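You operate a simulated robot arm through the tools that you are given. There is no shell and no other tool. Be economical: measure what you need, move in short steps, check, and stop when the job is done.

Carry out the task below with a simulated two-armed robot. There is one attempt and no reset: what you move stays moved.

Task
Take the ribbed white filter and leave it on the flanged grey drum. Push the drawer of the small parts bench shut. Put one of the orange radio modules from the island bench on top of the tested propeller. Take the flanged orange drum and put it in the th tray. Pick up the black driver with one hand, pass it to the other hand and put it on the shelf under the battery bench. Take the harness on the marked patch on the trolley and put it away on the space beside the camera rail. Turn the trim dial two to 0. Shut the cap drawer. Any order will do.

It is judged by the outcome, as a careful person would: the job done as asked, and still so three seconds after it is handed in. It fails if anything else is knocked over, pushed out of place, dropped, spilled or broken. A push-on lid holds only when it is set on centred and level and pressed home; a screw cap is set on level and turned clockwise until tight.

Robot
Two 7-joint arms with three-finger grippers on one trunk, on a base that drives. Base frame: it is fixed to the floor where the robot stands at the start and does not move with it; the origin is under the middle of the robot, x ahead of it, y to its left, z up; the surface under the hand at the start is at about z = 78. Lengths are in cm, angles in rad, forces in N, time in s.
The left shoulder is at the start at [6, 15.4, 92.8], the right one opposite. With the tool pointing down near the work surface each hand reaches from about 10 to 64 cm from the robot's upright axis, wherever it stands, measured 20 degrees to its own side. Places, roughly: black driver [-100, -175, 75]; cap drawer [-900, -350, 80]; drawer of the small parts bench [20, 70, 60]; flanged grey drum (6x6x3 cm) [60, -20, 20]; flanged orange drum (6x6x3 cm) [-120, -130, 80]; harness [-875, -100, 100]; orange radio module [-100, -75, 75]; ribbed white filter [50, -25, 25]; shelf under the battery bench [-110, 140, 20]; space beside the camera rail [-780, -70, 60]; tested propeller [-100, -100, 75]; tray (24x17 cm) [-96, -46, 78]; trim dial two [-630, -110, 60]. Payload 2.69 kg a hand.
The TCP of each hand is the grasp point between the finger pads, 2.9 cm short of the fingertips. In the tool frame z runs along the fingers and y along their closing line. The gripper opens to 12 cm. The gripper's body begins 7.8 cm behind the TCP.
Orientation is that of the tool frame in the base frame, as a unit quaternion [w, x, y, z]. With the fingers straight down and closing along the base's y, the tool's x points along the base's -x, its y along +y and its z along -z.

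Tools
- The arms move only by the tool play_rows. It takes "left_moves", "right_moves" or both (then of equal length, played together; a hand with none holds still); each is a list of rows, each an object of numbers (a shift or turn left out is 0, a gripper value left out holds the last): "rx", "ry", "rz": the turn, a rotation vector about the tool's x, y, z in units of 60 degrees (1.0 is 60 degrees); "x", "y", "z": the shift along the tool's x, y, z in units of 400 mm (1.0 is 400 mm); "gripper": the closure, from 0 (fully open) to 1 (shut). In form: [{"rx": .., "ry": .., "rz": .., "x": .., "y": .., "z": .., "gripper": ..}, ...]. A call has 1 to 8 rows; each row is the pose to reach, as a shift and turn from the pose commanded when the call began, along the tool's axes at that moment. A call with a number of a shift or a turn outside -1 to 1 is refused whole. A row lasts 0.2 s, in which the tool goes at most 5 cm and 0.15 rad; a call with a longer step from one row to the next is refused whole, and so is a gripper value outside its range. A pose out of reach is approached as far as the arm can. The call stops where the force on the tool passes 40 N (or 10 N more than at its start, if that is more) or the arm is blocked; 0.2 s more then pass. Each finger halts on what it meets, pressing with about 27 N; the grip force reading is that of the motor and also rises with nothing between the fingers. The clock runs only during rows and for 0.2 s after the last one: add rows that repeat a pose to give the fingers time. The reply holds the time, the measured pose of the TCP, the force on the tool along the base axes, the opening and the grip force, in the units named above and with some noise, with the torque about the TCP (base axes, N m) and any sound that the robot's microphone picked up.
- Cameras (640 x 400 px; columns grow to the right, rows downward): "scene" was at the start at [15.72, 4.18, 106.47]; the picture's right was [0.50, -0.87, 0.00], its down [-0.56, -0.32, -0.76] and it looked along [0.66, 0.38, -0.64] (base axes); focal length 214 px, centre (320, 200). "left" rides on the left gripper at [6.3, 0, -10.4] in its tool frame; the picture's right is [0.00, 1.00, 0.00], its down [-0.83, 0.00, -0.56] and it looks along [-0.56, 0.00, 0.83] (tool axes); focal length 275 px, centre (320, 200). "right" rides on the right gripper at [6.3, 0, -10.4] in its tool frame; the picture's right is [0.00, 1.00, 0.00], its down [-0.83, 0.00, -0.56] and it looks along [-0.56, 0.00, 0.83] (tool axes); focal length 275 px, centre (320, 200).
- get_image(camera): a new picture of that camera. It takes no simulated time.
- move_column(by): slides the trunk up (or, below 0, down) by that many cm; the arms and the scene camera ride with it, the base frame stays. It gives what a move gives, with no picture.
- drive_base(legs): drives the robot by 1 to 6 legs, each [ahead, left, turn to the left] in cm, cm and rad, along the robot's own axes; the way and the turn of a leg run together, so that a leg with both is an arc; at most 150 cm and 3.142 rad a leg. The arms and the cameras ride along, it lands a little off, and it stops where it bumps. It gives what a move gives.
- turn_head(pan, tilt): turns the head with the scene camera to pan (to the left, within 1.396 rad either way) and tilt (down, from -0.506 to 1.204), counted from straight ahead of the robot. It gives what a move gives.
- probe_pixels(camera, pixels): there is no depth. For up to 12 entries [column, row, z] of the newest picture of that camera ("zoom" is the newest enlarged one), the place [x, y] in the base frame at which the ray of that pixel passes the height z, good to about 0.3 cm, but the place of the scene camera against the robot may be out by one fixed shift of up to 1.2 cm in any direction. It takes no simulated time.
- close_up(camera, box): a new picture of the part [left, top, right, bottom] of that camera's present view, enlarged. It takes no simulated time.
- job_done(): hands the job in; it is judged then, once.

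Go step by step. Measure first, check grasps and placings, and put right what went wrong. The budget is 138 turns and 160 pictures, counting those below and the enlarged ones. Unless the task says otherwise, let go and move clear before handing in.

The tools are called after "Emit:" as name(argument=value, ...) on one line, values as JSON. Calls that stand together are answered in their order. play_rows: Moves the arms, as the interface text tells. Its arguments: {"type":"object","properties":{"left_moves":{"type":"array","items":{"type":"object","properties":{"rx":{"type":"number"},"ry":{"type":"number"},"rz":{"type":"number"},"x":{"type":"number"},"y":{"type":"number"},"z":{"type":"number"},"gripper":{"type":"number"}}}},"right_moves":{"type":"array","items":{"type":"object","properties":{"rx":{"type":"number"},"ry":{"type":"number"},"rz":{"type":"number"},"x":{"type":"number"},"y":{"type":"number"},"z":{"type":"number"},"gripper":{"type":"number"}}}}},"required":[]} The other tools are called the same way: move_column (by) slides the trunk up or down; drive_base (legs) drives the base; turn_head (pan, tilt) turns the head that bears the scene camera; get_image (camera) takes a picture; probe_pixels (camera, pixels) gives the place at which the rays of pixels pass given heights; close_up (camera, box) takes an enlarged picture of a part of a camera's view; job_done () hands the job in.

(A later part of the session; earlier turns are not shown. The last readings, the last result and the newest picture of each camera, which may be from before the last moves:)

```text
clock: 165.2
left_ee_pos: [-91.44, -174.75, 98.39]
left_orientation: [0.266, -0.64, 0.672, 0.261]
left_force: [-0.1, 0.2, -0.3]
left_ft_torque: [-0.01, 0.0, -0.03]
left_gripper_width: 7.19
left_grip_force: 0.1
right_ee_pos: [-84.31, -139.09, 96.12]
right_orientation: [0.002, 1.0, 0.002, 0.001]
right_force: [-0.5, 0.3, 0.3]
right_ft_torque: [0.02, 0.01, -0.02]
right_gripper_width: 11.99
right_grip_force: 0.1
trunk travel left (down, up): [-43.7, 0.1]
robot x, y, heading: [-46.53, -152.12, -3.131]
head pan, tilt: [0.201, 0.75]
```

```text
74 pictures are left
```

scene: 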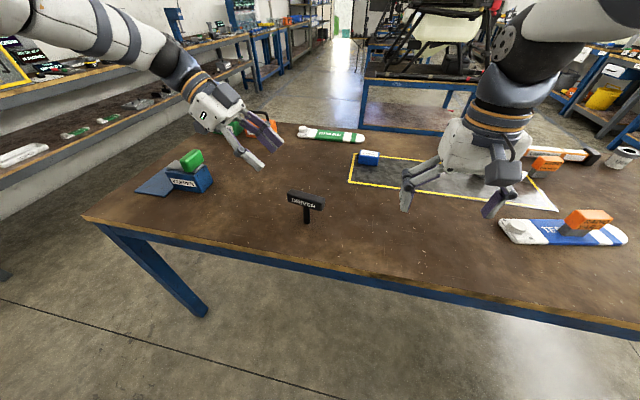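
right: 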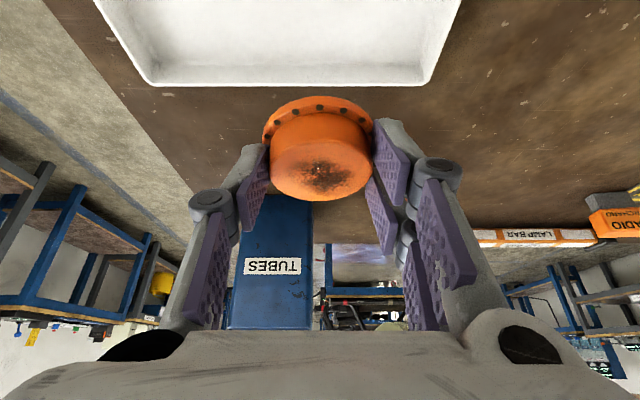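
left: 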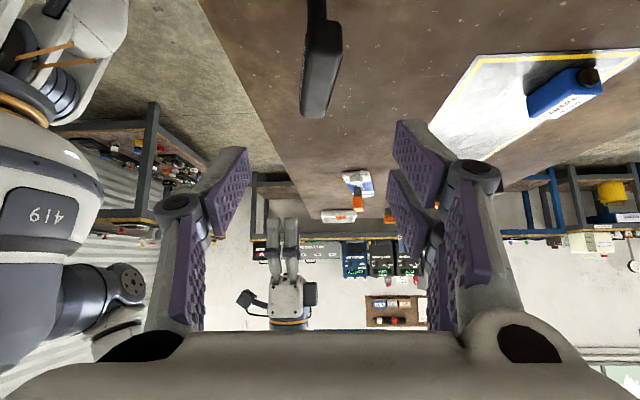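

Good pose. Probe the handle from both views.

Emit:
probe_pixels(camera="left", pixels=[[325, 22, 87.5], [318, 105, 87.5], [325, 22, 86.5], [318, 105, 86.5], [316, 2, 80]])

Emit:
close_up(camera="scene", box=[270, 170, 350, 230])

Emit:
close_up(camera="left", box=[260, 0, 400, 130])

Emit:
probe_pixels(camera="scene", pixels=[[289, 193, 87.5], [322, 201, 87.5], [306, 222, 78.3], [289, 193, 86], [322, 201, 86]])

```text
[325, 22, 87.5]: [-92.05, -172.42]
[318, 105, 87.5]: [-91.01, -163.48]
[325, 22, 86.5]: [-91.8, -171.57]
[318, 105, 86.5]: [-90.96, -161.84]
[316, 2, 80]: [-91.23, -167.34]
```

```text
6.67 times, centred on (310, 200) of scene
```

zoom: 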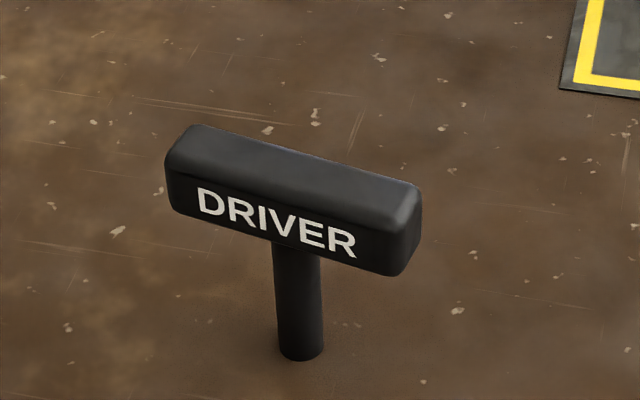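

```text
3.08 times, centred on (330, 65) of left
```

zoom: 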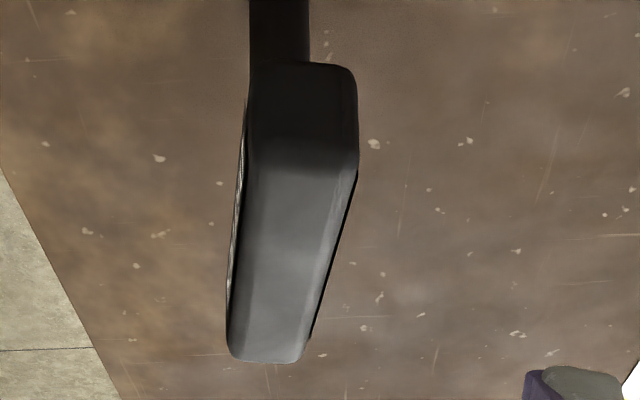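

```text
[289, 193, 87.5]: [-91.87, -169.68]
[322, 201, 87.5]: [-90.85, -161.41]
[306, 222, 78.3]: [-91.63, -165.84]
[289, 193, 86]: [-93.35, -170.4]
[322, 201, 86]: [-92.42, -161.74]
```

The handle spans y -170 to -161.5, x≈-91.5, top z≈87.5. Go astride its left end.

Emit:
play_rows(left_moves=[{"x": 0.034, "y": 0.004, "z": 0.103}, {"x": 0.068, "y": 0.004, "z": 0.206}, {"x": 0.09, "y": 0.004, "z": 0.27}, {"x": 0.102, "y": 0.004, "z": 0.309}, {"x": 0.102, "y": 0.004, "z": 0.309}])

Emit:
get_image(camera="left")

Emit:
close_up(camera="scene", box=[230, 130, 390, 230])

```text
clock: 166.4
left_ee_pos: [-91.41, -169.23, 86.62]
left_orientation: [0.266, -0.639, 0.673, 0.26]
left_force: [0.0, 0.3, 0.7]
left_ft_torque: [-0.03, 0.0, 0.03]
left_gripper_width: 7.18
left_grip_force: 0.1
right_ee_pos: [-84.33, -138.94, 96.24]
right_orientation: [0.002, 1.0, 0.003, 0.0]
right_force: [-0.5, 0.0, 0.0]
right_ft_torque: [0.03, -0.01, 0.01]
right_gripper_width: 11.99
right_grip_force: 0.1
trunk travel left (down, up): [-43.7, 0.1]
robot x, y, heading: [-46.34, -152.29, -3.126]
head pan, tilt: [0.201, 0.75]
```

```text
71 pictures are left
```

left: 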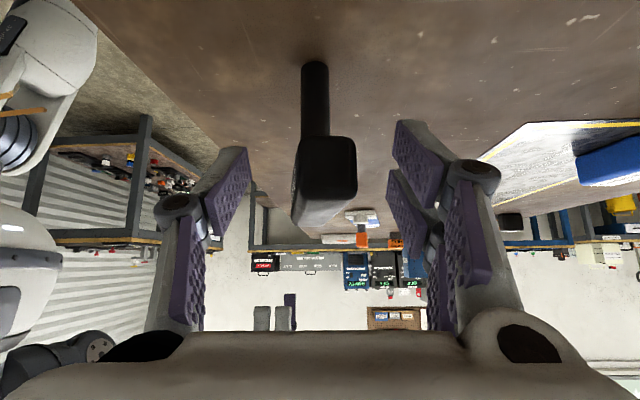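

```text
4.00 times, centred on (310, 180) of scene
```

zoom: 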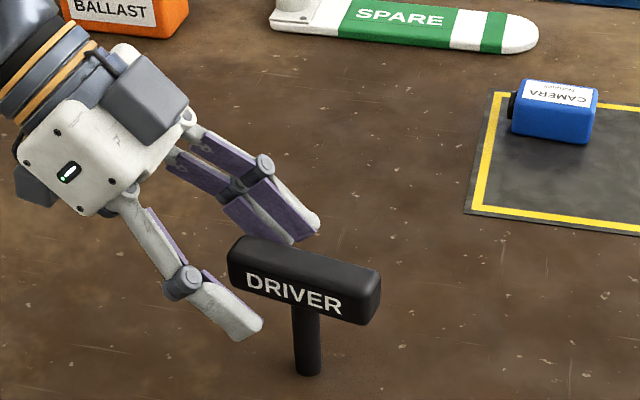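

By geometry the TCP is 1 cm inside the handle's left end. Close the left gripper and check.

Emit:
play_rows(left_moves=[{"x": -0.006, "z": 0.008, "gripper": 0.6}, {"x": -0.006, "z": 0.008, "gripper": 0.8}, {"x": -0.006, "z": 0.008, "gripper": 1}, {"x": -0.006, "z": 0.008, "gripper": 1}])

Emit:
close_up(camera="scene", box=[230, 130, 390, 230])

```text
clock: 167.4
left_ee_pos: [-91.52, -168.88, 86.68]
left_orientation: [0.266, -0.639, 0.673, 0.26]
left_force: [-1.2, 0.6, 1.1]
left_ft_torque: [0.1, 0.03, -0.01]
left_gripper_width: 2.54
left_grip_force: 26.8
right_ee_pos: [-84.34, -138.96, 96.17]
right_orientation: [0.002, 1.0, 0.002, 0.001]
right_force: [-0.2, -0.5, 0.1]
right_ft_torque: [0.0, 0.02, -0.01]
right_gripper_width: 12.03
right_grip_force: 0.1
trunk travel left (down, up): [-43.7, 0.1]
robot x, y, heading: [-45.91, -152.1, -3.129]
head pan, tilt: [0.201, 0.75]
```

```text
4.00 times, centred on (310, 180) of scene
```

zoom: 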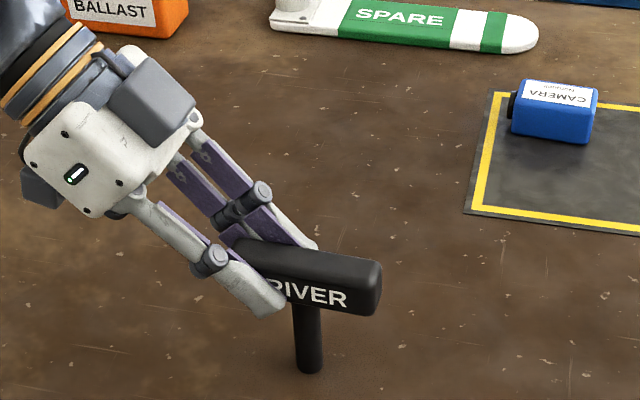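

Gripped firmly (2.54 cm). Lift it and bring it inward while the right hand yaws the other way.

Emit:
play_rows(left_moves=[{"x": -0.06, "z": -0.06}, {"x": -0.12, "z": -0.12}, {"x": -0.18, "z": -0.15}, {"x": -0.23, "z": -0.13}, {"x": -0.27, "z": -0.11}, {"x": -0.31, "z": -0.09}, {"x": -0.35, "z": -0.07}, {"x": -0.369, "z": -0.066}], right_moves=[{"rz": -0.13}, {"rz": -0.26}, {"rz": -0.39}, {"rz": -0.52}, {"rz": -0.65}, {"rz": -0.78}, {"rz": -0.91}, {"rz": -1.0}])

Emit:
play_rows(right_moves=[{"rz": -0.13, "y": -0.05}, {"rz": -0.26, "y": -0.1}, {"rz": -0.39, "y": -0.15}, {"rz": -0.5, "y": -0.2}])

Emit:
get_image(camera="scene")

```text
clock: 169.2
left_ee_pos: [-90.98, -160.0, 98.81]
left_orientation: [0.267, -0.64, 0.673, 0.26]
left_force: [-0.1, -0.7, -0.6]
left_ft_torque: [0.0, -0.02, 0.01]
left_gripper_width: 2.54
left_grip_force: 26.7
right_ee_pos: [-84.48, -138.98, 96.23]
right_orientation: [0.002, 0.864, 0.504, 0.0]
right_force: [0.0, -0.5, -0.3]
right_ft_torque: [0.03, 0.0, -0.03]
right_gripper_width: 11.99
right_grip_force: 0.0
trunk travel left (down, up): [-43.7, 0.1]
robot x, y, heading: [-46.15, -152.35, -3.134]
head pan, tilt: [0.201, 0.75]
```

```text
clock: 170.2
left_ee_pos: [-90.89, -159.91, 98.73]
left_orientation: [0.267, -0.639, 0.673, 0.259]
left_force: [-0.3, -0.6, -0.9]
left_ft_torque: [-0.02, -0.03, 0.01]
left_gripper_width: 2.53
left_grip_force: 26.8
right_ee_pos: [-91.43, -134.99, 96.15]
right_orientation: [0.002, 0.705, 0.71, 0.0]
right_force: [0.1, 0.2, -0.3]
right_ft_torque: [0.0, 0.02, -0.02]
right_gripper_width: 11.97
right_grip_force: 0.0
trunk travel left (down, up): [-43.7, 0.1]
robot x, y, heading: [-46.31, -152.34, -3.125]
head pan, tilt: [0.201, 0.75]
```

```text
68 pictures are left
```

scene: 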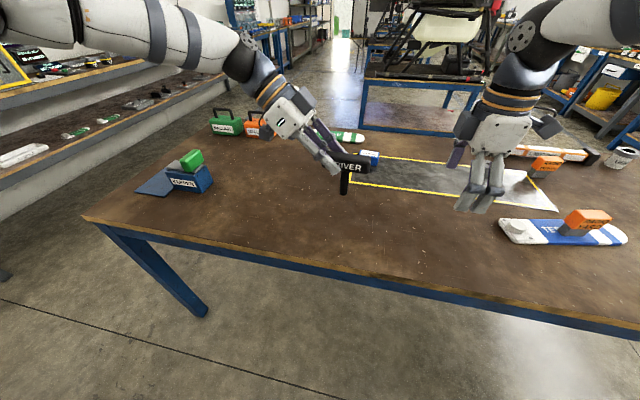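

Both hands are yawed; the driver is held clear. Now tilt the right hand to lean from the right and approach to 10 cm from the handle's right end.

Emit:
play_rows(right_moves=[{"ry": -0.117, "x": -0.0, "y": 0.003, "z": -0.08, "gripper": 0.4}, {"ry": -0.234, "x": -0.05, "y": 0.006, "z": -0.16}, {"ry": -0.35, "x": -0.1, "y": 0.009, "z": -0.236}, {"ry": -0.467, "x": -0.17, "y": 0.012, "z": -0.236}, {"ry": -0.583, "x": -0.23, "y": 0.016, "z": -0.236}, {"ry": -0.7, "x": -0.295, "y": 0.016, "z": -0.236}])

Emit:
get_image(camera="right")

Emit:
get_image(camera="scene")

```text
clock: 171.6
left_ee_pos: [-90.97, -159.88, 98.72]
left_orientation: [0.267, -0.639, 0.673, 0.26]
left_force: [0.2, 0.5, 0.0]
left_ft_torque: [-0.02, 0.0, -0.01]
left_gripper_width: 2.55
left_grip_force: 27.1
right_ee_pos: [-90.72, -146.94, 105.58]
right_orientation: [0.256, 0.658, 0.661, -0.254]
right_force: [0.9, -0.5, 0.9]
right_ft_torque: [-0.01, -0.04, 0.0]
right_gripper_width: 7.24
right_grip_force: 0.0
trunk travel left (down, up): [-43.7, 0.1]
robot x, y, heading: [-46.31, -152.23, -3.127]
head pan, tilt: [0.201, 0.75]
```

```text
67 pictures are left
```

right: 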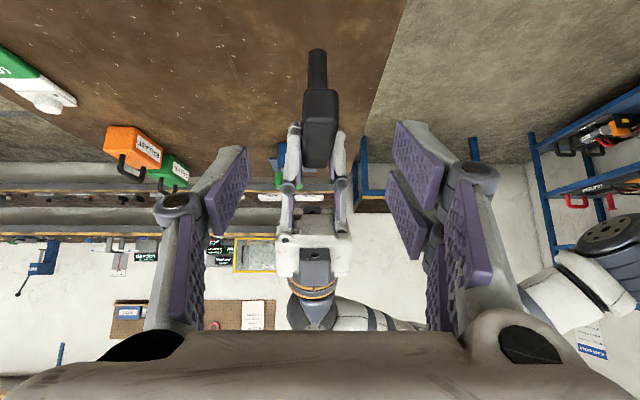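

```text
66 pictures are left
```

scene: 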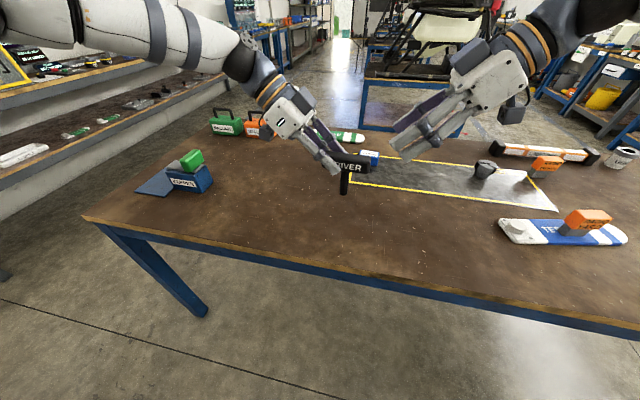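

Handle is aligned at column 320 of the right view. Advance 8.5 cm along the tool axis and check.

Emit:
play_rows(right_moves=[{"z": 0.08}, {"z": 0.16}, {"z": 0.215}])

Emit:
get_image(camera="right")

Emit:
close_up(camera="scene", box=[270, 90, 430, 210])

```text
clock: 172.4
left_ee_pos: [-90.99, -159.9, 98.75]
left_orientation: [0.267, -0.639, 0.673, 0.26]
left_force: [-0.8, -0.3, -0.2]
left_ft_torque: [-0.05, 0.0, 0.01]
left_gripper_width: 2.55
left_grip_force: 27.0
right_ee_pos: [-90.7, -152.63, 99.22]
right_orientation: [0.256, 0.658, 0.662, -0.253]
right_force: [0.0, -0.4, 0.5]
right_ft_torque: [-0.04, -0.01, -0.01]
right_gripper_width: 7.19
right_grip_force: 0.0
trunk travel left (down, up): [-43.7, 0.1]
robot x, y, heading: [-46.03, -152.37, -3.123]
head pan, tilt: [0.201, 0.75]
```

```text
65 pictures are left
```

right: 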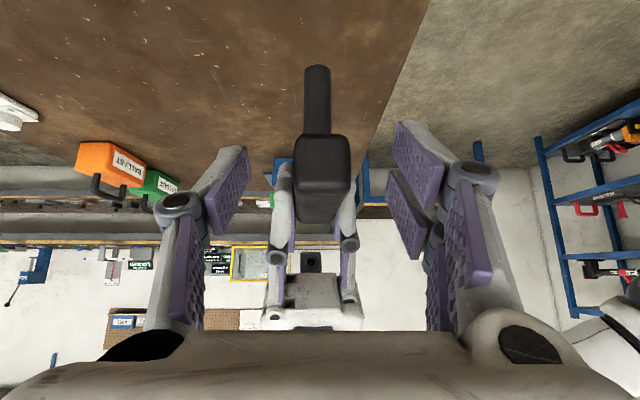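

```text
3.33 times, centred on (350, 150) of scene
```

zoom: 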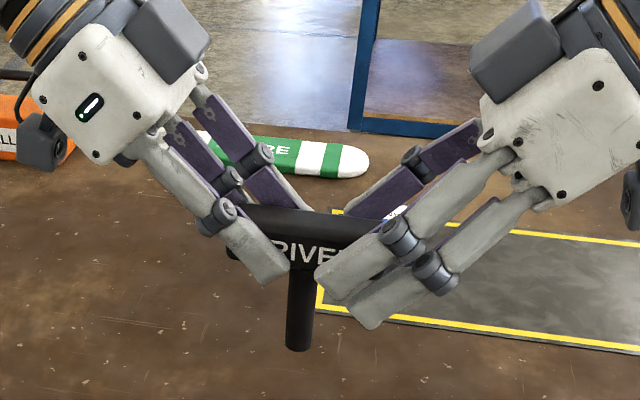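

The right fingers straddle the handle's right end (end face at (322,165), as it was for the left grip). Close the right gripper.

Emit:
play_rows(right_moves=[{"gripper": 0.6}, {"gripper": 0.8}, {"gripper": 1}, {"gripper": 1}])

```text
clock: 173.4
left_ee_pos: [-90.8, -159.84, 98.72]
left_orientation: [0.266, -0.639, 0.673, 0.26]
left_force: [0.9, 1.4, 0.2]
left_ft_torque: [0.18, -0.01, 0.39]
left_gripper_width: 2.55
left_grip_force: 26.7
right_ee_pos: [-90.65, -152.5, 99.14]
right_orientation: [0.255, 0.658, 0.661, -0.253]
right_force: [-2.1, -1.3, -1.1]
right_ft_torque: [-0.05, 0.05, -0.53]
right_gripper_width: 2.58
right_grip_force: 26.4
trunk travel left (down, up): [-43.7, 0.1]
robot x, y, heading: [-46.13, -152.37, -3.126]
head pan, tilt: [0.201, 0.75]
```

Both hands hold it (2.55 / 2.58 cm). Open the left and withdraw it along its axis.

Emit:
play_rows(left_moves=[{"gripper": 0.6}, {"gripper": 0.3}, {"gripper": 0.3}, {"z": -0.1}, {"z": -0.2}, {"z": -0.3}])

Emit:
get_image(camera="scene")

```text
clock: 174.8
left_ee_pos: [-91.07, -168.28, 107.48]
left_orientation: [0.266, -0.639, 0.673, 0.261]
left_force: [0.0, 0.3, -1.1]
left_ft_torque: [0.01, 0.01, -0.03]
left_gripper_width: 8.43
left_grip_force: 0.0
right_ee_pos: [-90.66, -152.64, 99.23]
right_orientation: [0.254, 0.659, 0.661, -0.254]
right_force: [-0.7, -0.4, -0.4]
right_ft_torque: [0.01, 0.03, -0.03]
right_gripper_width: 2.52
right_grip_force: 27.0
trunk travel left (down, up): [-43.7, 0.1]
robot x, y, heading: [-46.15, -152.45, -3.131]
head pan, tilt: [0.201, 0.75]
```

```text
63 pictures are left
```

scene: 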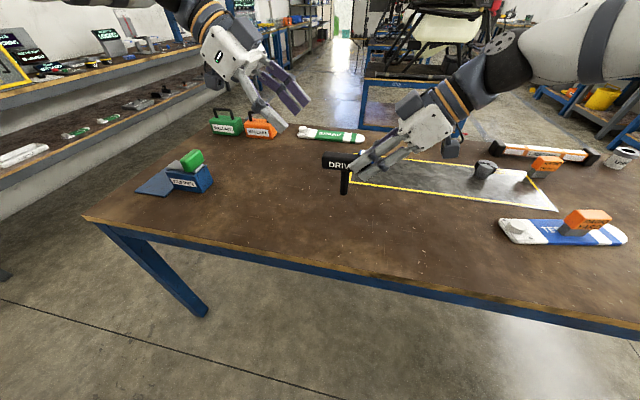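

Handover is complete; the right hand holds the driver alone. Back away, then yaw the right hand back to face forward about the vertical, and untwist the left.

Emit:
drive_base(legs=[[-24, 0, 0]])

Emit:
play_rows(right_moves=[{"rx": 0.087, "rz": 0.09}, {"rx": 0.173, "rz": 0.18}, {"rx": 0.26, "rz": 0.27}, {"rx": 0.347, "rz": 0.36}, {"rx": 0.433, "rz": 0.45}, {"rx": 0.52, "rz": 0.54}], left_moves=[{"ry": 0.117, "z": -0.03}, {"ry": 0.234, "z": -0.03}, {"ry": 0.35, "z": -0.03}, {"ry": 0.467, "z": -0.03}, {"ry": 0.583, "z": -0.03}, {"ry": 0.7, "z": -0.03}])

Emit:
play_rows(right_moves=[{"rx": 0.087, "rz": 0.09}, {"rx": 0.173, "rz": 0.18}, {"rx": 0.26, "rz": 0.27}, {"rx": 0.347, "rz": 0.36}, {"rx": 0.433, "rz": 0.45}, {"rx": 0.52, "rz": 0.54}], left_moves=[{"rz": -0.13}, {"rz": -0.26}, {"rz": -0.39}, {"rz": -0.52}, {"rz": -0.65}, {"rz": -0.78}])

Emit:
get_image(camera="scene")

```text
clock: 176.6
left_ee_pos: [-67.21, -167.91, 107.48]
left_orientation: [0.266, -0.639, 0.673, 0.26]
left_force: [-0.8, -1.4, 0.1]
left_ft_torque: [-0.02, 0.0, 0.01]
left_gripper_width: 8.38
left_grip_force: 0.0
right_ee_pos: [-66.64, -152.15, 99.33]
right_orientation: [0.256, 0.658, 0.662, -0.253]
right_force: [0.0, -0.1, -0.5]
right_ft_torque: [0.0, 0.02, -0.03]
right_gripper_width: 2.57
right_grip_force: 26.9
trunk travel left (down, up): [-43.7, 0.1]
robot x, y, heading: [-22.34, -152.01, -3.127]
head pan, tilt: [0.201, 0.75]
```

```text
clock: 178.0
left_ee_pos: [-67.23, -168.83, 108.27]
left_orientation: [0.006, -0.689, 0.724, 0.014]
left_force: [-0.5, 0.1, 0.1]
left_ft_torque: [0.01, 0.02, 0.01]
left_gripper_width: 8.41
left_grip_force: 0.0
right_ee_pos: [-66.61, -152.24, 99.24]
right_orientation: [0.13, 0.858, 0.361, -0.34]
right_force: [0.4, 0.0, -0.8]
right_ft_torque: [0.0, -0.04, -0.01]
right_gripper_width: 2.54
right_grip_force: 27.0
trunk travel left (down, up): [-43.7, 0.1]
robot x, y, heading: [-22.39, -151.51, -3.13]
head pan, tilt: [0.201, 0.75]
```

```text
clock: 179.4
left_ee_pos: [-67.29, -168.73, 108.38]
left_orientation: [-0.012, 0.921, -0.39, -0.01]
left_force: [-0.6, 0.0, -0.1]
left_ft_torque: [-0.01, 0.01, -0.02]
left_gripper_width: 8.41
left_grip_force: 0.1
right_ee_pos: [-66.67, -152.14, 99.23]
right_orientation: [0.059, 0.91, 0.188, -0.364]
right_force: [0.6, 0.0, -0.3]
right_ft_torque: [0.05, -0.06, -0.01]
right_gripper_width: 2.56
right_grip_force: 27.1
right hand out of reach, approached as far as the arm can: row 4, 5, 6
trunk travel left (down, up): [-43.7, 0.1]
robot x, y, heading: [-22.23, -152.04, -3.128]
head pan, tilt: [0.201, 0.75]
```

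```text
62 pictures are left
```

scene: 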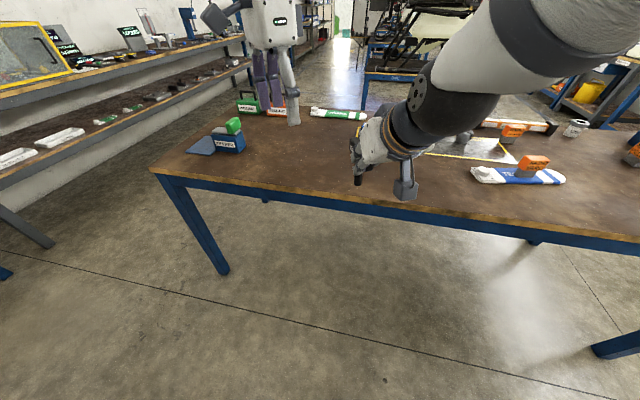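

Right hand now points ahead (about 23° left), stem vertical. Drive towards the battery bench: +y 165 cm, turn to face it, and look.

Emit:
drive_base(legs=[[0, -150, 0], [0, -15, 0], [0, 0, -1.571]])

Emit:
play_rows(left_moves=[{"rz": -0.13, "y": 0.02}, {"rz": -0.26, "y": 0.05}, {"rz": -0.39, "y": 0.08}, {"rz": -0.52, "y": 0.11}, {"rz": -0.65, "y": 0.15}, {"rz": -0.74, "y": 0.2}])

Emit:
turn_head(pan=0.5, tilt=0.5)

Emit:
get_image(camera="scene")

```text
clock: 196.3
left_ee_pos: [-44.15, 57.35, 108.35]
left_orientation: [0.016, -0.382, 0.924, -0.002]
left_force: [-0.4, 0.7, 0.5]
left_ft_torque: [-0.03, -0.01, -0.01]
left_gripper_width: 8.4
left_grip_force: 0.1
right_ee_pos: [-27.42, 56.89, 99.34]
right_orientation: [-0.211, 0.781, -0.504, -0.302]
right_force: [0.0, 0.4, 0.6]
right_ft_torque: [-0.03, 0.0, -0.01]
right_gripper_width: 2.52
right_grip_force: 27.1
trunk travel left (down, up): [-43.7, 0.1]
robot x, y, heading: [-26.84, 12.59, 1.6]
head pan, tilt: [0.201, 0.75]
```

```text
clock: 197.7
left_ee_pos: [-49.74, 62.97, 108.13]
left_orientation: [0.014, -0.704, 0.71, -0.008]
left_force: [-0.1, 0.3, 0.3]
left_ft_torque: [0.01, -0.04, -0.02]
left_gripper_width: 8.4
left_grip_force: 0.1
right_ee_pos: [-27.53, 57.0, 99.23]
right_orientation: [-0.211, 0.781, -0.504, -0.302]
right_force: [-0.4, 0.9, 0.1]
right_ft_torque: [-0.05, -0.02, -0.01]
right_gripper_width: 2.54
right_grip_force: 26.4
trunk travel left (down, up): [-43.7, 0.1]
robot x, y, heading: [-26.36, 12.78, 1.604]
head pan, tilt: [0.201, 0.75]
```

```text
clock: 198.5
left_ee_pos: [-49.66, 62.99, 108.07]
left_orientation: [0.014, -0.703, 0.711, -0.007]
left_force: [0.3, 0.2, -0.9]
left_ft_torque: [0.01, 0.01, 0.0]
left_gripper_width: 8.42
left_grip_force: 0.0
right_ee_pos: [-27.4, 56.98, 99.26]
right_orientation: [-0.212, 0.781, -0.504, -0.301]
right_force: [0.0, -0.2, -0.4]
right_ft_torque: [-0.04, -0.03, 0.01]
right_gripper_width: 2.55
right_grip_force: 26.9
trunk travel left (down, up): [-43.7, 0.1]
robot x, y, heading: [-26.26, 12.68, 1.6]
head pan, tilt: [0.499, 0.499]
```

```text
61 pictures are left
```

scene: 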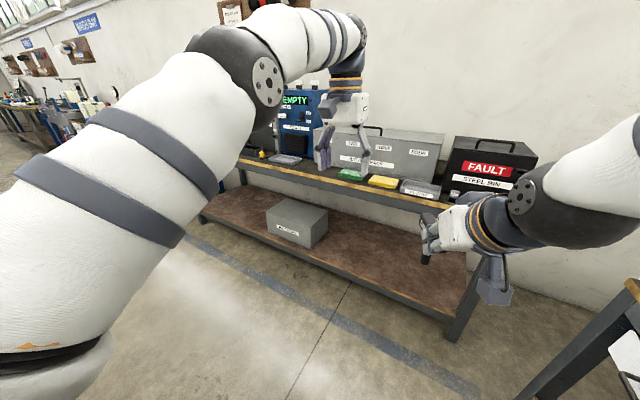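

The battery bench shelf is visible with free space right of the grey box, around (400,250). Probe its geometry.

Emit:
probe_pixels(camera="scene", pixels=[[400, 292, 18], [435, 311, 18], [313, 247, 20], [400, 202, 76], [440, 215, 76], [450, 340, 0], [400, 250, 20], [280, 236, 20]])

```text
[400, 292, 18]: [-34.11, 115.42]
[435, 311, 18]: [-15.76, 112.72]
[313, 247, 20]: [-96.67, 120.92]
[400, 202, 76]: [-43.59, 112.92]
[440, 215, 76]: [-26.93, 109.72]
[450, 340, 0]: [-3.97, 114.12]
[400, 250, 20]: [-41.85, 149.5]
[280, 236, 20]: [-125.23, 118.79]
```

The bench front is at y≈114, shelf z≈20, free at x≈-60. I'll tuck the left hand, shift left 34 cm and forward to y≈45, then lower the trunk cautiously.

Emit:
play_rows(left_moves=[{"x": 0.1}, {"x": 0.2}, {"x": 0.3}, {"x": 0.4}, {"x": 0.5}, {"x": 0.55}])

Emit:
drive_base(legs=[[0, 34, -0.03], [32, 0, 0]])

Emit:
move_column(by=-6)

```text
clock: 199.9
left_ee_pos: [-49.94, 40.79, 108.03]
left_orientation: [0.014, -0.703, 0.711, -0.006]
left_force: [0.0, 0.3, -0.1]
left_ft_torque: [0.01, -0.02, 0.01]
left_gripper_width: 8.4
left_grip_force: 0.1
right_ee_pos: [-27.43, 56.91, 99.24]
right_orientation: [-0.212, 0.781, -0.504, -0.301]
right_force: [0.4, -0.3, -0.2]
right_ft_torque: [-0.01, -0.03, 0.0]
right_gripper_width: 2.56
right_grip_force: 27.2
trunk travel left (down, up): [-43.7, 0.1]
robot x, y, heading: [-26.02, 12.37, 1.602]
head pan, tilt: [0.499, 0.499]
```

```text
clock: 204.8
left_ee_pos: [-83.06, 72.72, 107.96]
left_orientation: [0.013, -0.694, 0.72, -0.008]
left_force: [0.8, 0.6, 0.7]
left_ft_torque: [-0.01, -0.01, -0.04]
left_gripper_width: 8.41
left_grip_force: 0.0
right_ee_pos: [-59.93, 88.17, 99.22]
right_orientation: [-0.216, 0.774, -0.515, -0.298]
right_force: [0.4, 0.8, -1.5]
right_ft_torque: [-0.06, 0.0, 0.02]
right_gripper_width: 2.54
right_grip_force: 27.0
trunk travel left (down, up): [-43.7, 0.1]
robot x, y, heading: [-60.11, 43.57, 1.569]
head pan, tilt: [0.499, 0.499]
```

```text
clock: 205.8
left_ee_pos: [-83.15, 72.68, 102.13]
left_orientation: [0.014, -0.693, 0.72, -0.007]
left_force: [0.8, 0.4, -1.0]
left_ft_torque: [0.06, 0.0, -0.03]
left_gripper_width: 8.41
left_grip_force: 0.2
right_ee_pos: [-60.22, 88.56, 82.2]
right_orientation: [-0.119, 0.795, -0.547, -0.232]
right_force: [0.1, -0.7, -1.4]
right_ft_torque: [-0.01, 0.0, -0.01]
right_gripper_width: 2.56
right_grip_force: 26.8
trunk travel left (down, up): [-37.7, 6.1]
robot x, y, heading: [-60.53, 43.06, 1.567]
head pan, tilt: [0.499, 0.499]
```

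The right arm relaxed lower and less tilted during the trunk move; the driver is still held (2.56). Continue lowering, then look.

Emit:
move_column(by=-37.5)

Emit:
turn_head(pan=-0.2, tilt=0.7)

Emit:
get_image(camera="scene")

Emit:
get_image(camera="right")

```text
clock: 209.4
left_ee_pos: [-83.09, 72.65, 64.5]
left_orientation: [0.014, -0.694, 0.72, -0.008]
left_force: [-0.7, -0.8, 0.4]
left_ft_torque: [-0.01, -0.01, -0.02]
left_gripper_width: 8.42
left_grip_force: 0.0
right_ee_pos: [-60.22, 85.11, 28.56]
right_orientation: [0.062, 0.802, -0.585, -0.103]
right_force: [0.3, 0.0, -1.4]
right_ft_torque: [-0.02, -0.01, 0.01]
right_gripper_width: 2.54
right_grip_force: 27.5
trunk travel left (down, up): [-0.2, 43.6]
robot x, y, heading: [-60.4, 43.79, 1.573]
head pan, tilt: [0.499, 0.499]
```

```text
clock: 210.4
left_ee_pos: [-83.2, 72.71, 64.53]
left_orientation: [0.013, -0.695, 0.719, -0.008]
left_force: [-0.7, 0.2, 0.2]
left_ft_torque: [-0.03, -0.01, -0.01]
left_gripper_width: 8.4
left_grip_force: 0.2
right_ee_pos: [-60.02, 85.17, 28.57]
right_orientation: [0.062, 0.802, -0.585, -0.102]
right_force: [-0.7, -0.4, -0.4]
right_ft_torque: [0.0, -0.02, -0.03]
right_gripper_width: 2.51
right_grip_force: 27.4
trunk travel left (down, up): [-0.2, 43.6]
robot x, y, heading: [-60.26, 44.1, 1.571]
head pan, tilt: [-0.201, 0.7]
```

```text
60 pictures are left
```

scene: 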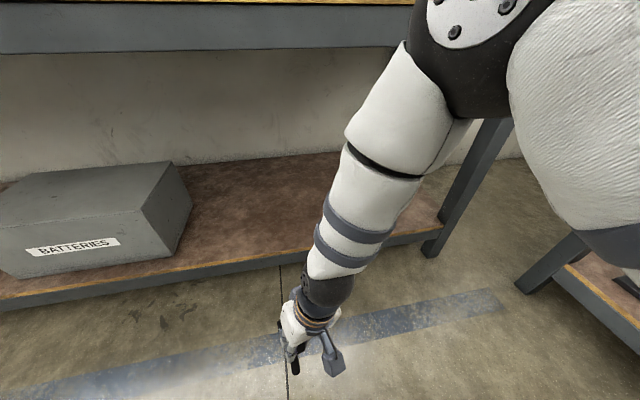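

```text
59 pictures are left
```

right: 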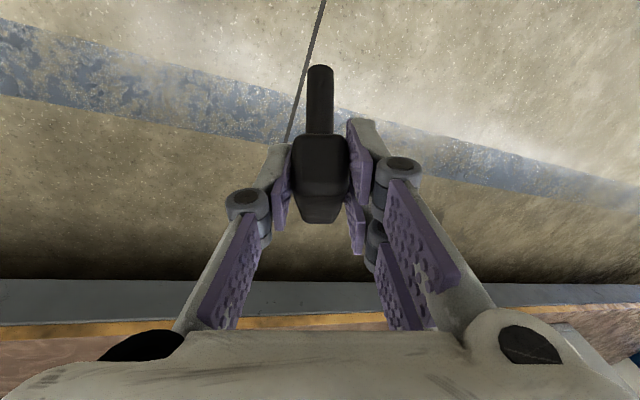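

The arm hangs lower with the stem leaning 39° back. I'll pitch the hand forward and raise 8 cm, then correct the residual roll.

Emit:
play_rows(right_moves=[{"ry": -0.1, "x": -0.003, "y": 0.007, "z": -0.032}, {"ry": -0.2, "x": -0.006, "y": 0.014, "z": -0.064}, {"ry": -0.31, "x": -0.01, "y": 0.022, "z": -0.097}, {"ry": -0.42, "x": -0.013, "y": 0.03, "z": -0.13}, {"ry": -0.53, "x": -0.016, "y": 0.037, "z": -0.16}, {"ry": -0.65, "x": -0.019, "y": 0.044, "z": -0.194}])

```text
clock: 211.8
left_ee_pos: [-83.22, 72.67, 64.61]
left_orientation: [0.013, -0.694, 0.72, -0.008]
left_force: [-0.4, 0.0, -0.2]
left_ft_torque: [0.01, -0.03, -0.01]
left_gripper_width: 8.39
left_grip_force: 0.1
right_ee_pos: [-60.04, 85.06, 36.65]
right_orientation: [-0.136, 0.722, -0.572, -0.365]
right_force: [0.5, -0.1, -1.0]
right_ft_torque: [-0.05, -0.04, 0.04]
right_gripper_width: 2.53
right_grip_force: 27.1
trunk travel left (down, up): [-0.2, 43.6]
robot x, y, heading: [-60.23, 43.61, 1.573]
head pan, tilt: [-0.201, 0.7]
```

Exactly as computed; now the small roll correction, then check the stem is vertical.

Emit:
play_rows(right_moves=[{"rx": 0.077, "ry": 0.012, "rz": -0.072}, {"rx": 0.154, "ry": 0.024, "rz": -0.143}, {"rx": 0.154, "ry": 0.024, "rz": -0.143}])

Emit:
close_up(camera="scene", box=[200, 230, 400, 380])

Emit:
get_image(camera="right")

```text
clock: 212.7
left_ee_pos: [-83.15, 72.68, 64.61]
left_orientation: [0.013, -0.694, 0.72, -0.007]
left_force: [-0.7, -0.5, -0.4]
left_ft_torque: [0.05, 0.01, -0.03]
left_gripper_width: 8.41
left_grip_force: 0.0
right_ee_pos: [-60.17, 85.12, 36.43]
right_orientation: [-0.215, 0.754, -0.546, -0.296]
right_force: [-0.7, -0.1, 0.1]
right_ft_torque: [-0.03, -0.01, 0.02]
right_gripper_width: 2.52
right_grip_force: 26.8
trunk travel left (down, up): [-0.2, 43.6]
robot x, y, heading: [-60.4, 43.58, 1.574]
head pan, tilt: [-0.201, 0.7]
```

```text
2.67 times, centred on (300, 305) of scene
```

zoom: 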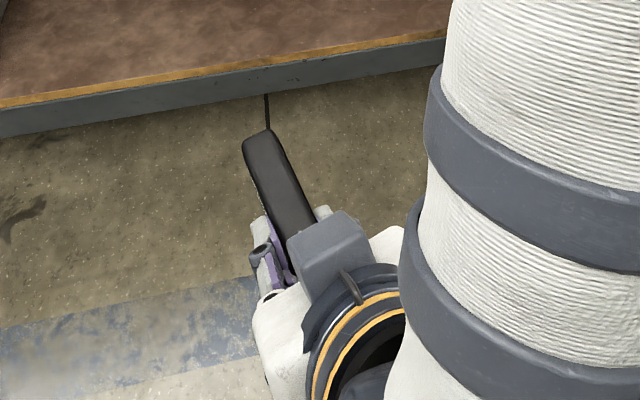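

```text
57 pictures are left
```

right: 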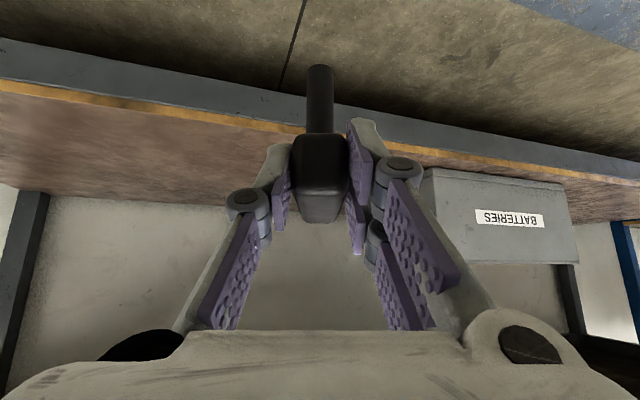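

The stem is vertical by calculation. Extend the hand 16 cm forward first (keeps the elbow clear of the apron), then check.

Emit:
play_rows(right_moves=[{"x": -0.056, "y": -0.025, "z": 0.052}, {"x": -0.112, "y": -0.05, "z": 0.104}, {"x": -0.168, "y": -0.075, "z": 0.156}, {"x": -0.224, "y": -0.1, "z": 0.208}, {"x": -0.278, "y": -0.124, "z": 0.259}])

Emit:
get_image(camera="scene")

```text
clock: 213.8
left_ee_pos: [-83.14, 72.62, 64.54]
left_orientation: [0.013, -0.694, 0.72, -0.007]
left_force: [0.3, -0.2, 1.5]
left_ft_torque: [0.0, -0.02, -0.01]
left_gripper_width: 8.4
left_grip_force: 0.0
right_ee_pos: [-60.17, 101.23, 36.69]
right_orientation: [-0.214, 0.754, -0.545, -0.297]
right_force: [-0.2, -0.8, -1.2]
right_ft_torque: [-0.07, -0.03, 0.04]
right_gripper_width: 2.55
right_grip_force: 26.8
trunk travel left (down, up): [-0.2, 43.6]
robot x, y, heading: [-60.28, 43.36, 1.576]
head pan, tilt: [-0.201, 0.7]
```

```text
56 pictures are left
```

scene: 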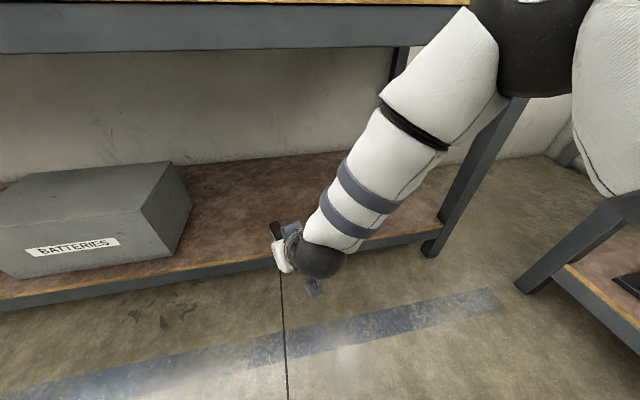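

Drive forward 20 cm so the stem is over the shelf, then look.

Emit:
drive_base(legs=[[20, 0, 0]])

Emit:
get_image(camera="right")

Emit:
get_image(camera="scene")

```text
clock: 215.4
left_ee_pos: [-83.14, 92.7, 64.66]
left_orientation: [0.013, -0.693, 0.721, -0.008]
left_force: [0.3, 0.3, 0.4]
left_ft_torque: [0.01, -0.02, 0.0]
left_gripper_width: 8.38
left_grip_force: 0.1
right_ee_pos: [-60.12, 121.15, 36.54]
right_orientation: [-0.215, 0.753, -0.547, -0.297]
right_force: [0.1, 0.8, -1.4]
right_ft_torque: [-0.03, -0.03, -0.02]
right_gripper_width: 2.55
right_grip_force: 26.8
trunk travel left (down, up): [-0.2, 43.6]
robot x, y, heading: [-60.26, 63.64, 1.573]
head pan, tilt: [-0.201, 0.7]
```

```text
55 pictures are left
```

right: 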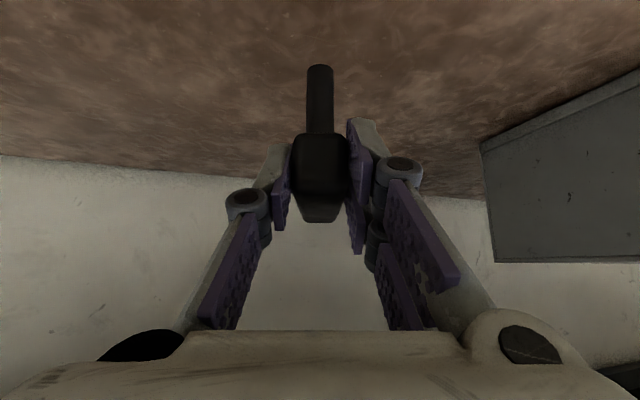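

```text
54 pictures are left
```

scene: 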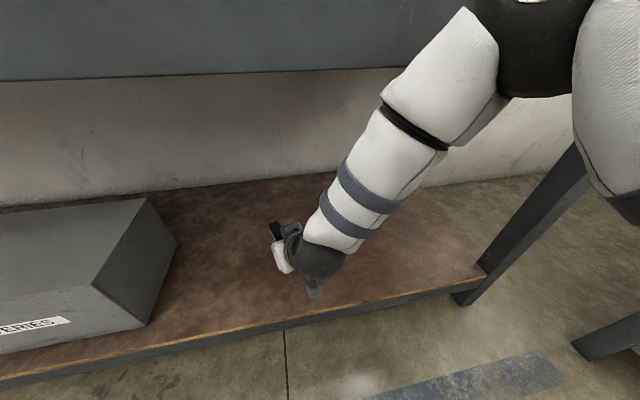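

Over the free shelf. Lower 6.5 cm straight down, then creep to contact.

Emit:
play_rows(right_moves=[{"x": 0.04, "z": 0.043}, {"x": 0.08, "z": 0.086}, {"x": 0.111, "z": 0.119}, {"x": 0.111, "z": 0.119}])

Emit:
play_rows(right_moves=[{"x": 0.004, "z": 0.0043}, {"x": 0.008, "z": 0.0086}, {"x": 0.012, "z": 0.013}, {"x": 0.012, "z": 0.013}])

Emit:
get_image(camera="right")

```text
clock: 216.4
left_ee_pos: [-83.09, 92.63, 64.47]
left_orientation: [0.014, -0.694, 0.72, -0.008]
left_force: [0.3, -0.1, -0.8]
left_ft_torque: [0.05, 0.02, 0.04]
left_gripper_width: 8.38
left_grip_force: 0.0
right_ee_pos: [-60.07, 121.04, 30.1]
right_orientation: [-0.214, 0.753, -0.547, -0.297]
right_force: [-0.4, 0.7, -0.6]
right_ft_torque: [-0.03, 0.03, 0.0]
right_gripper_width: 2.56
right_grip_force: 27.3
trunk travel left (down, up): [-0.2, 43.6]
robot x, y, heading: [-60.34, 63.96, 1.574]
head pan, tilt: [-0.201, 0.7]
```

```text
clock: 217.4
left_ee_pos: [-83.09, 92.56, 64.48]
left_orientation: [0.013, -0.693, 0.721, -0.008]
left_force: [-0.5, -0.6, 0.2]
left_ft_torque: [-0.04, -0.04, -0.03]
left_gripper_width: 8.42
left_grip_force: 0.0
right_ee_pos: [-60.15, 121.12, 29.43]
right_orientation: [-0.214, 0.753, -0.547, -0.296]
right_force: [0.1, -0.1, -0.7]
right_ft_torque: [-0.02, -0.01, 0.01]
right_gripper_width: 2.55
right_grip_force: 27.2
trunk travel left (down, up): [-0.2, 43.6]
robot x, y, heading: [-60.75, 63.57, 1.574]
head pan, tilt: [-0.201, 0.7]
```

```text
53 pictures are left
```

right: 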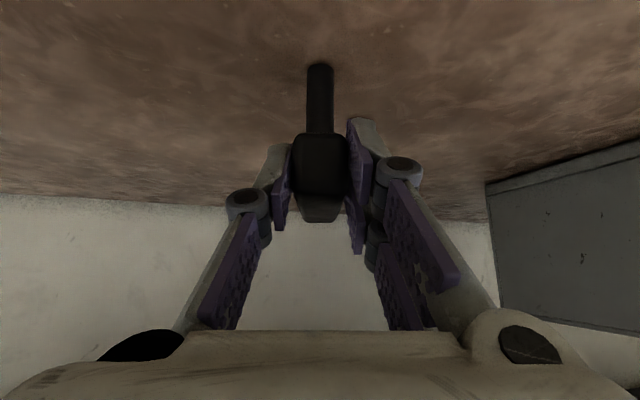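

No contact yet. Creep further.

Emit:
play_rows(right_moves=[{"x": 0.0035, "z": 0.0037}, {"x": 0.007, "z": 0.0074}, {"x": 0.0105, "z": 0.011}, {"x": 0.014, "z": 0.0148}, {"x": 0.014, "z": 0.0148}])

```text
clock: 218.7
left_ee_pos: [-83.11, 92.56, 64.56]
left_orientation: [0.015, -0.693, 0.721, -0.007]
left_force: [1.0, -0.5, -0.7]
left_ft_torque: [-0.01, 0.03, -0.02]
left_gripper_width: 8.41
left_grip_force: 0.0
right_ee_pos: [-60.2, 121.17, 28.75]
right_orientation: [-0.216, 0.753, -0.545, -0.298]
right_force: [-1.2, 0.1, 22.3]
right_ft_torque: [0.76, 0.26, 0.01]
right_gripper_width: 2.6
right_grip_force: 27.5
trunk travel left (down, up): [-0.2, 43.6]
robot x, y, heading: [-60.84, 63.9, 1.574]
head pan, tilt: [-0.201, 0.7]
```

Contact (22 N). Ease up so the force is near zero before opening.

Emit:
play_rows(right_moves=[{"x": -0.004, "z": -0.0043}, {"x": -0.004, "z": -0.0043}])

```text
clock: 219.2
left_ee_pos: [-83.32, 92.64, 64.58]
left_orientation: [0.014, -0.693, 0.721, -0.007]
left_force: [-0.5, -1.0, 0.0]
left_ft_torque: [-0.01, 0.0, -0.02]
left_gripper_width: 8.38
left_grip_force: 0.0
right_ee_pos: [-60.13, 121.11, 28.8]
right_orientation: [-0.214, 0.754, -0.546, -0.297]
right_force: [-0.3, 3.0, 7.7]
right_ft_torque: [0.47, 0.17, 0.0]
right_gripper_width: 2.55
right_grip_force: 27.0
trunk travel left (down, up): [-0.2, 43.6]
robot x, y, heading: [-60.38, 63.38, 1.574]
head pan, tilt: [-0.201, 0.7]
```

Emit:
play_rows(right_moves=[{"x": -0.001, "z": -0.001, "gripper": 0.75}, {"x": -0.001, "z": -0.001, "gripper": 0.55}, {"x": -0.001, "z": -0.001, "gripper": 0.45}, {"x": -0.001, "z": -0.04}, {"x": -0.001, "z": -0.1}, {"x": -0.001, "z": -0.2}, {"x": -0.001, "z": -0.3}])

Emit:
get_image(camera="right")

```text
clock: 220.8
left_ee_pos: [-83.18, 92.63, 64.43]
left_orientation: [0.014, -0.694, 0.72, -0.008]
left_force: [-0.1, -0.3, 0.5]
left_ft_torque: [0.0, 0.0, -0.01]
left_gripper_width: 8.4
left_grip_force: 0.0
right_ee_pos: [-57.55, 113.36, 37.63]
right_orientation: [-0.215, 0.753, -0.546, -0.297]
right_force: [-0.4, 0.0, 0.7]
right_ft_torque: [0.03, -0.01, -0.03]
right_gripper_width: 6.6
right_grip_force: 0.0
trunk travel left (down, up): [-0.2, 43.6]
robot x, y, heading: [-60.54, 63.65, 1.576]
head pan, tilt: [-0.201, 0.7]
```

```text
52 pictures are left
```

right: 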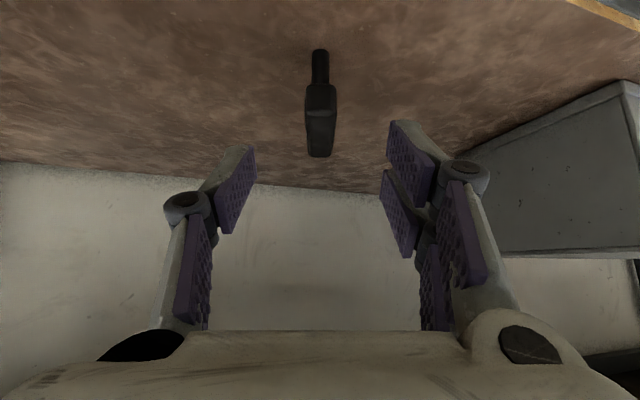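

The driver stands upright on the shelf at (320,100). Now back out, straighten the right arm, raise the trunk, and turn towards the far end of the hall.

Emit:
drive_base(legs=[[-25, 0, 0]])

Emit:
play_rows(right_moves=[{"ry": 0.117, "x": 0.015, "y": 0.02, "z": -0.072, "gripper": 0.4}, {"ry": 0.234, "x": 0.03, "y": 0.04, "z": -0.143}, {"ry": 0.35, "x": 0.045, "y": 0.06, "z": -0.215}, {"ry": 0.467, "x": 0.06, "y": 0.08, "z": -0.287}, {"ry": 0.583, "x": 0.075, "y": 0.1, "z": -0.36}, {"ry": 0.7, "x": 0.09, "y": 0.117, "z": -0.43}])

Emit:
move_column(by=39)

Emit:
drive_base(legs=[[0, 0, 1.567]])

Emit:
turn_head(pan=0.0, tilt=0.35)

Emit:
get_image(camera="scene")

```text
clock: 222.7
left_ee_pos: [-83.13, 67.83, 64.45]
left_orientation: [0.014, -0.694, 0.72, -0.007]
left_force: [-0.2, 1.0, -1.1]
left_ft_torque: [0.02, -0.01, -0.01]
left_gripper_width: 8.39
left_grip_force: 0.0
right_ee_pos: [-57.57, 88.63, 37.49]
right_orientation: [-0.215, 0.753, -0.547, -0.297]
right_force: [-0.2, -0.1, -0.1]
right_ft_torque: [-0.02, -0.01, 0.02]
right_gripper_width: 6.61
right_grip_force: 0.2
trunk travel left (down, up): [-0.2, 43.6]
robot x, y, heading: [-59.89, 38.64, 1.574]
head pan, tilt: [-0.201, 0.7]
```

```text
clock: 224.1
left_ee_pos: [-83.04, 67.8, 64.47]
left_orientation: [0.014, -0.693, 0.72, -0.008]
left_force: [0.0, 0.5, -0.3]
left_ft_torque: [-0.01, 0.01, 0.0]
left_gripper_width: 8.41
left_grip_force: 0.0
right_ee_pos: [-57.42, 73.38, 47.8]
right_orientation: [-0.004, 0.81, -0.586, -0.007]
right_force: [-0.3, 0.7, -0.5]
right_ft_torque: [0.01, -0.01, -0.02]
right_gripper_width: 7.19
right_grip_force: 0.0
trunk travel left (down, up): [-0.2, 43.6]
robot x, y, heading: [-60.18, 38.6, 1.574]
head pan, tilt: [-0.201, 0.7]
```

```text
clock: 227.8
left_ee_pos: [-83.16, 67.83, 103.58]
left_orientation: [0.013, -0.693, 0.721, -0.008]
left_force: [-0.9, -0.1, 0.2]
left_ft_torque: [-0.01, 0.0, 0.02]
left_gripper_width: 8.37
left_grip_force: 0.0
right_ee_pos: [-57.47, 73.56, 86.87]
right_orientation: [-0.004, 0.809, -0.588, -0.007]
right_force: [-0.1, 1.0, 0.0]
right_ft_torque: [-0.04, -0.03, 0.01]
right_gripper_width: 7.24
right_grip_force: 0.1
trunk travel left (down, up): [-39.2, 4.6]
robot x, y, heading: [-59.94, 38.88, 1.569]
head pan, tilt: [-0.201, 0.7]
```

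```text
clock: 232.1
left_ee_pos: [-89.2, 15.64, 103.58]
left_orientation: [-0.015, 1.0, -0.016, -0.004]
left_force: [0.4, 0.4, 0.4]
left_ft_torque: [0.03, 0.02, 0.02]
left_gripper_width: 8.39
left_grip_force: 0.0
right_ee_pos: [-95.09, 41.28, 86.81]
right_orientation: [0.002, 0.987, 0.16, -0.009]
right_force: [0.3, -0.2, 0.2]
right_ft_torque: [-0.04, 0.02, 0.03]
right_gripper_width: 7.18
right_grip_force: 0.1
trunk travel left (down, up): [-39.2, 4.6]
robot x, y, heading: [-60.37, 38.91, -3.131]
head pan, tilt: [-0.201, 0.7]
```

```text
clock: 232.9
left_ee_pos: [-89.05, 15.82, 103.53]
left_orientation: [-0.014, 1.0, -0.016, -0.003]
left_force: [-1.2, 0.1, -0.9]
left_ft_torque: [0.0, 0.03, 0.0]
left_gripper_width: 8.39
left_grip_force: 0.0
right_ee_pos: [-95.07, 41.35, 86.67]
right_orientation: [0.001, 0.987, 0.159, -0.009]
right_force: [-0.3, -0.4, 0.4]
right_ft_torque: [0.02, -0.03, 0.04]
right_gripper_width: 7.2
right_grip_force: 0.2
trunk travel left (down, up): [-39.2, 4.6]
robot x, y, heading: [-60.18, 38.54, -3.135]
head pan, tilt: [0.0, 0.351]
```

```text
51 pictures are left
```

scene: 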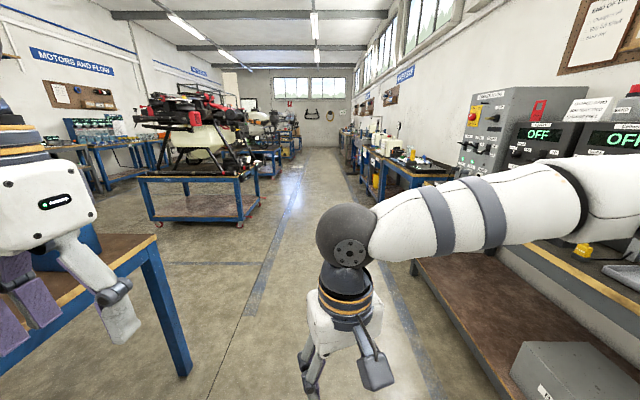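

The aisle ahead is clear along y≈38. Drive 450 cm down it, then look.

Emit:
drive_base(legs=[[150, 0, 0], [150, 0, 0], [150, 0, 0]])

Emit:
get_image(camera="scene")

Emit:
turn_head(pan=0.9, tilt=0.4)

Emit:
get_image(camera="scene")

```text
clock: 254.4
left_ee_pos: [-539.9, 11.42, 103.45]
left_orientation: [-0.014, 1.0, -0.019, -0.004]
left_force: [0.0, 0.1, -0.1]
left_ft_torque: [-0.01, -0.06, 0.0]
left_gripper_width: 8.39
left_grip_force: 0.1
right_ee_pos: [-545.53, 36.75, 86.62]
right_orientation: [0.001, 0.987, 0.158, -0.008]
right_force: [-0.1, -0.6, 0.1]
right_ft_torque: [-0.01, 0.01, 0.0]
right_gripper_width: 7.21
right_grip_force: 0.0
trunk travel left (down, up): [-39.2, 4.6]
robot x, y, heading: [-510.61, 33.82, -3.14]
head pan, tilt: [0.0, 0.351]
```

```text
50 pictures are left
```

scene: 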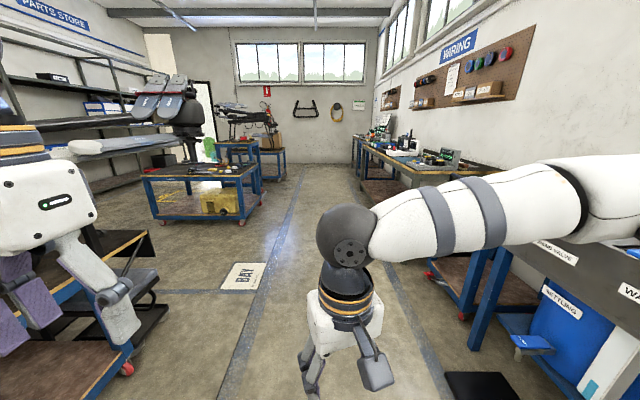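

```text
clock: 255.6
left_ee_pos: [-539.8, 11.43, 103.58]
left_orientation: [-0.015, 1.0, -0.018, -0.005]
left_force: [-0.2, 0.2, -0.6]
left_ft_torque: [-0.05, 0.01, 0.01]
left_gripper_width: 8.41
left_grip_force: 0.1
right_ee_pos: [-545.56, 37.06, 86.74]
right_orientation: [0.002, 0.987, 0.158, -0.009]
right_force: [-0.4, -0.5, 1.3]
right_ft_torque: [-0.01, -0.01, 0.0]
right_gripper_width: 7.22
right_grip_force: 0.0
trunk travel left (down, up): [-39.2, 4.6]
robot x, y, heading: [-510.81, 33.99, -3.14]
head pan, tilt: [0.901, 0.4]
```

```text
49 pictures are left
```

scene: 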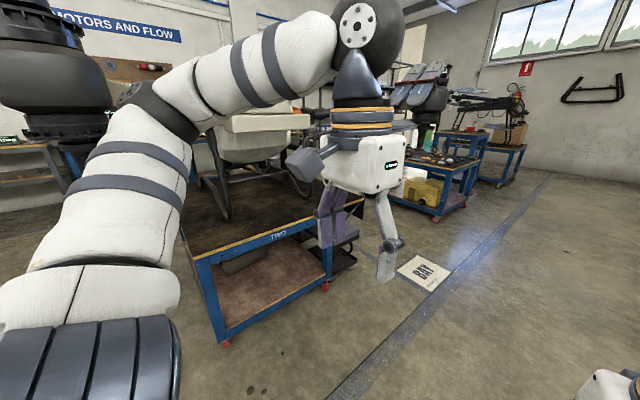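

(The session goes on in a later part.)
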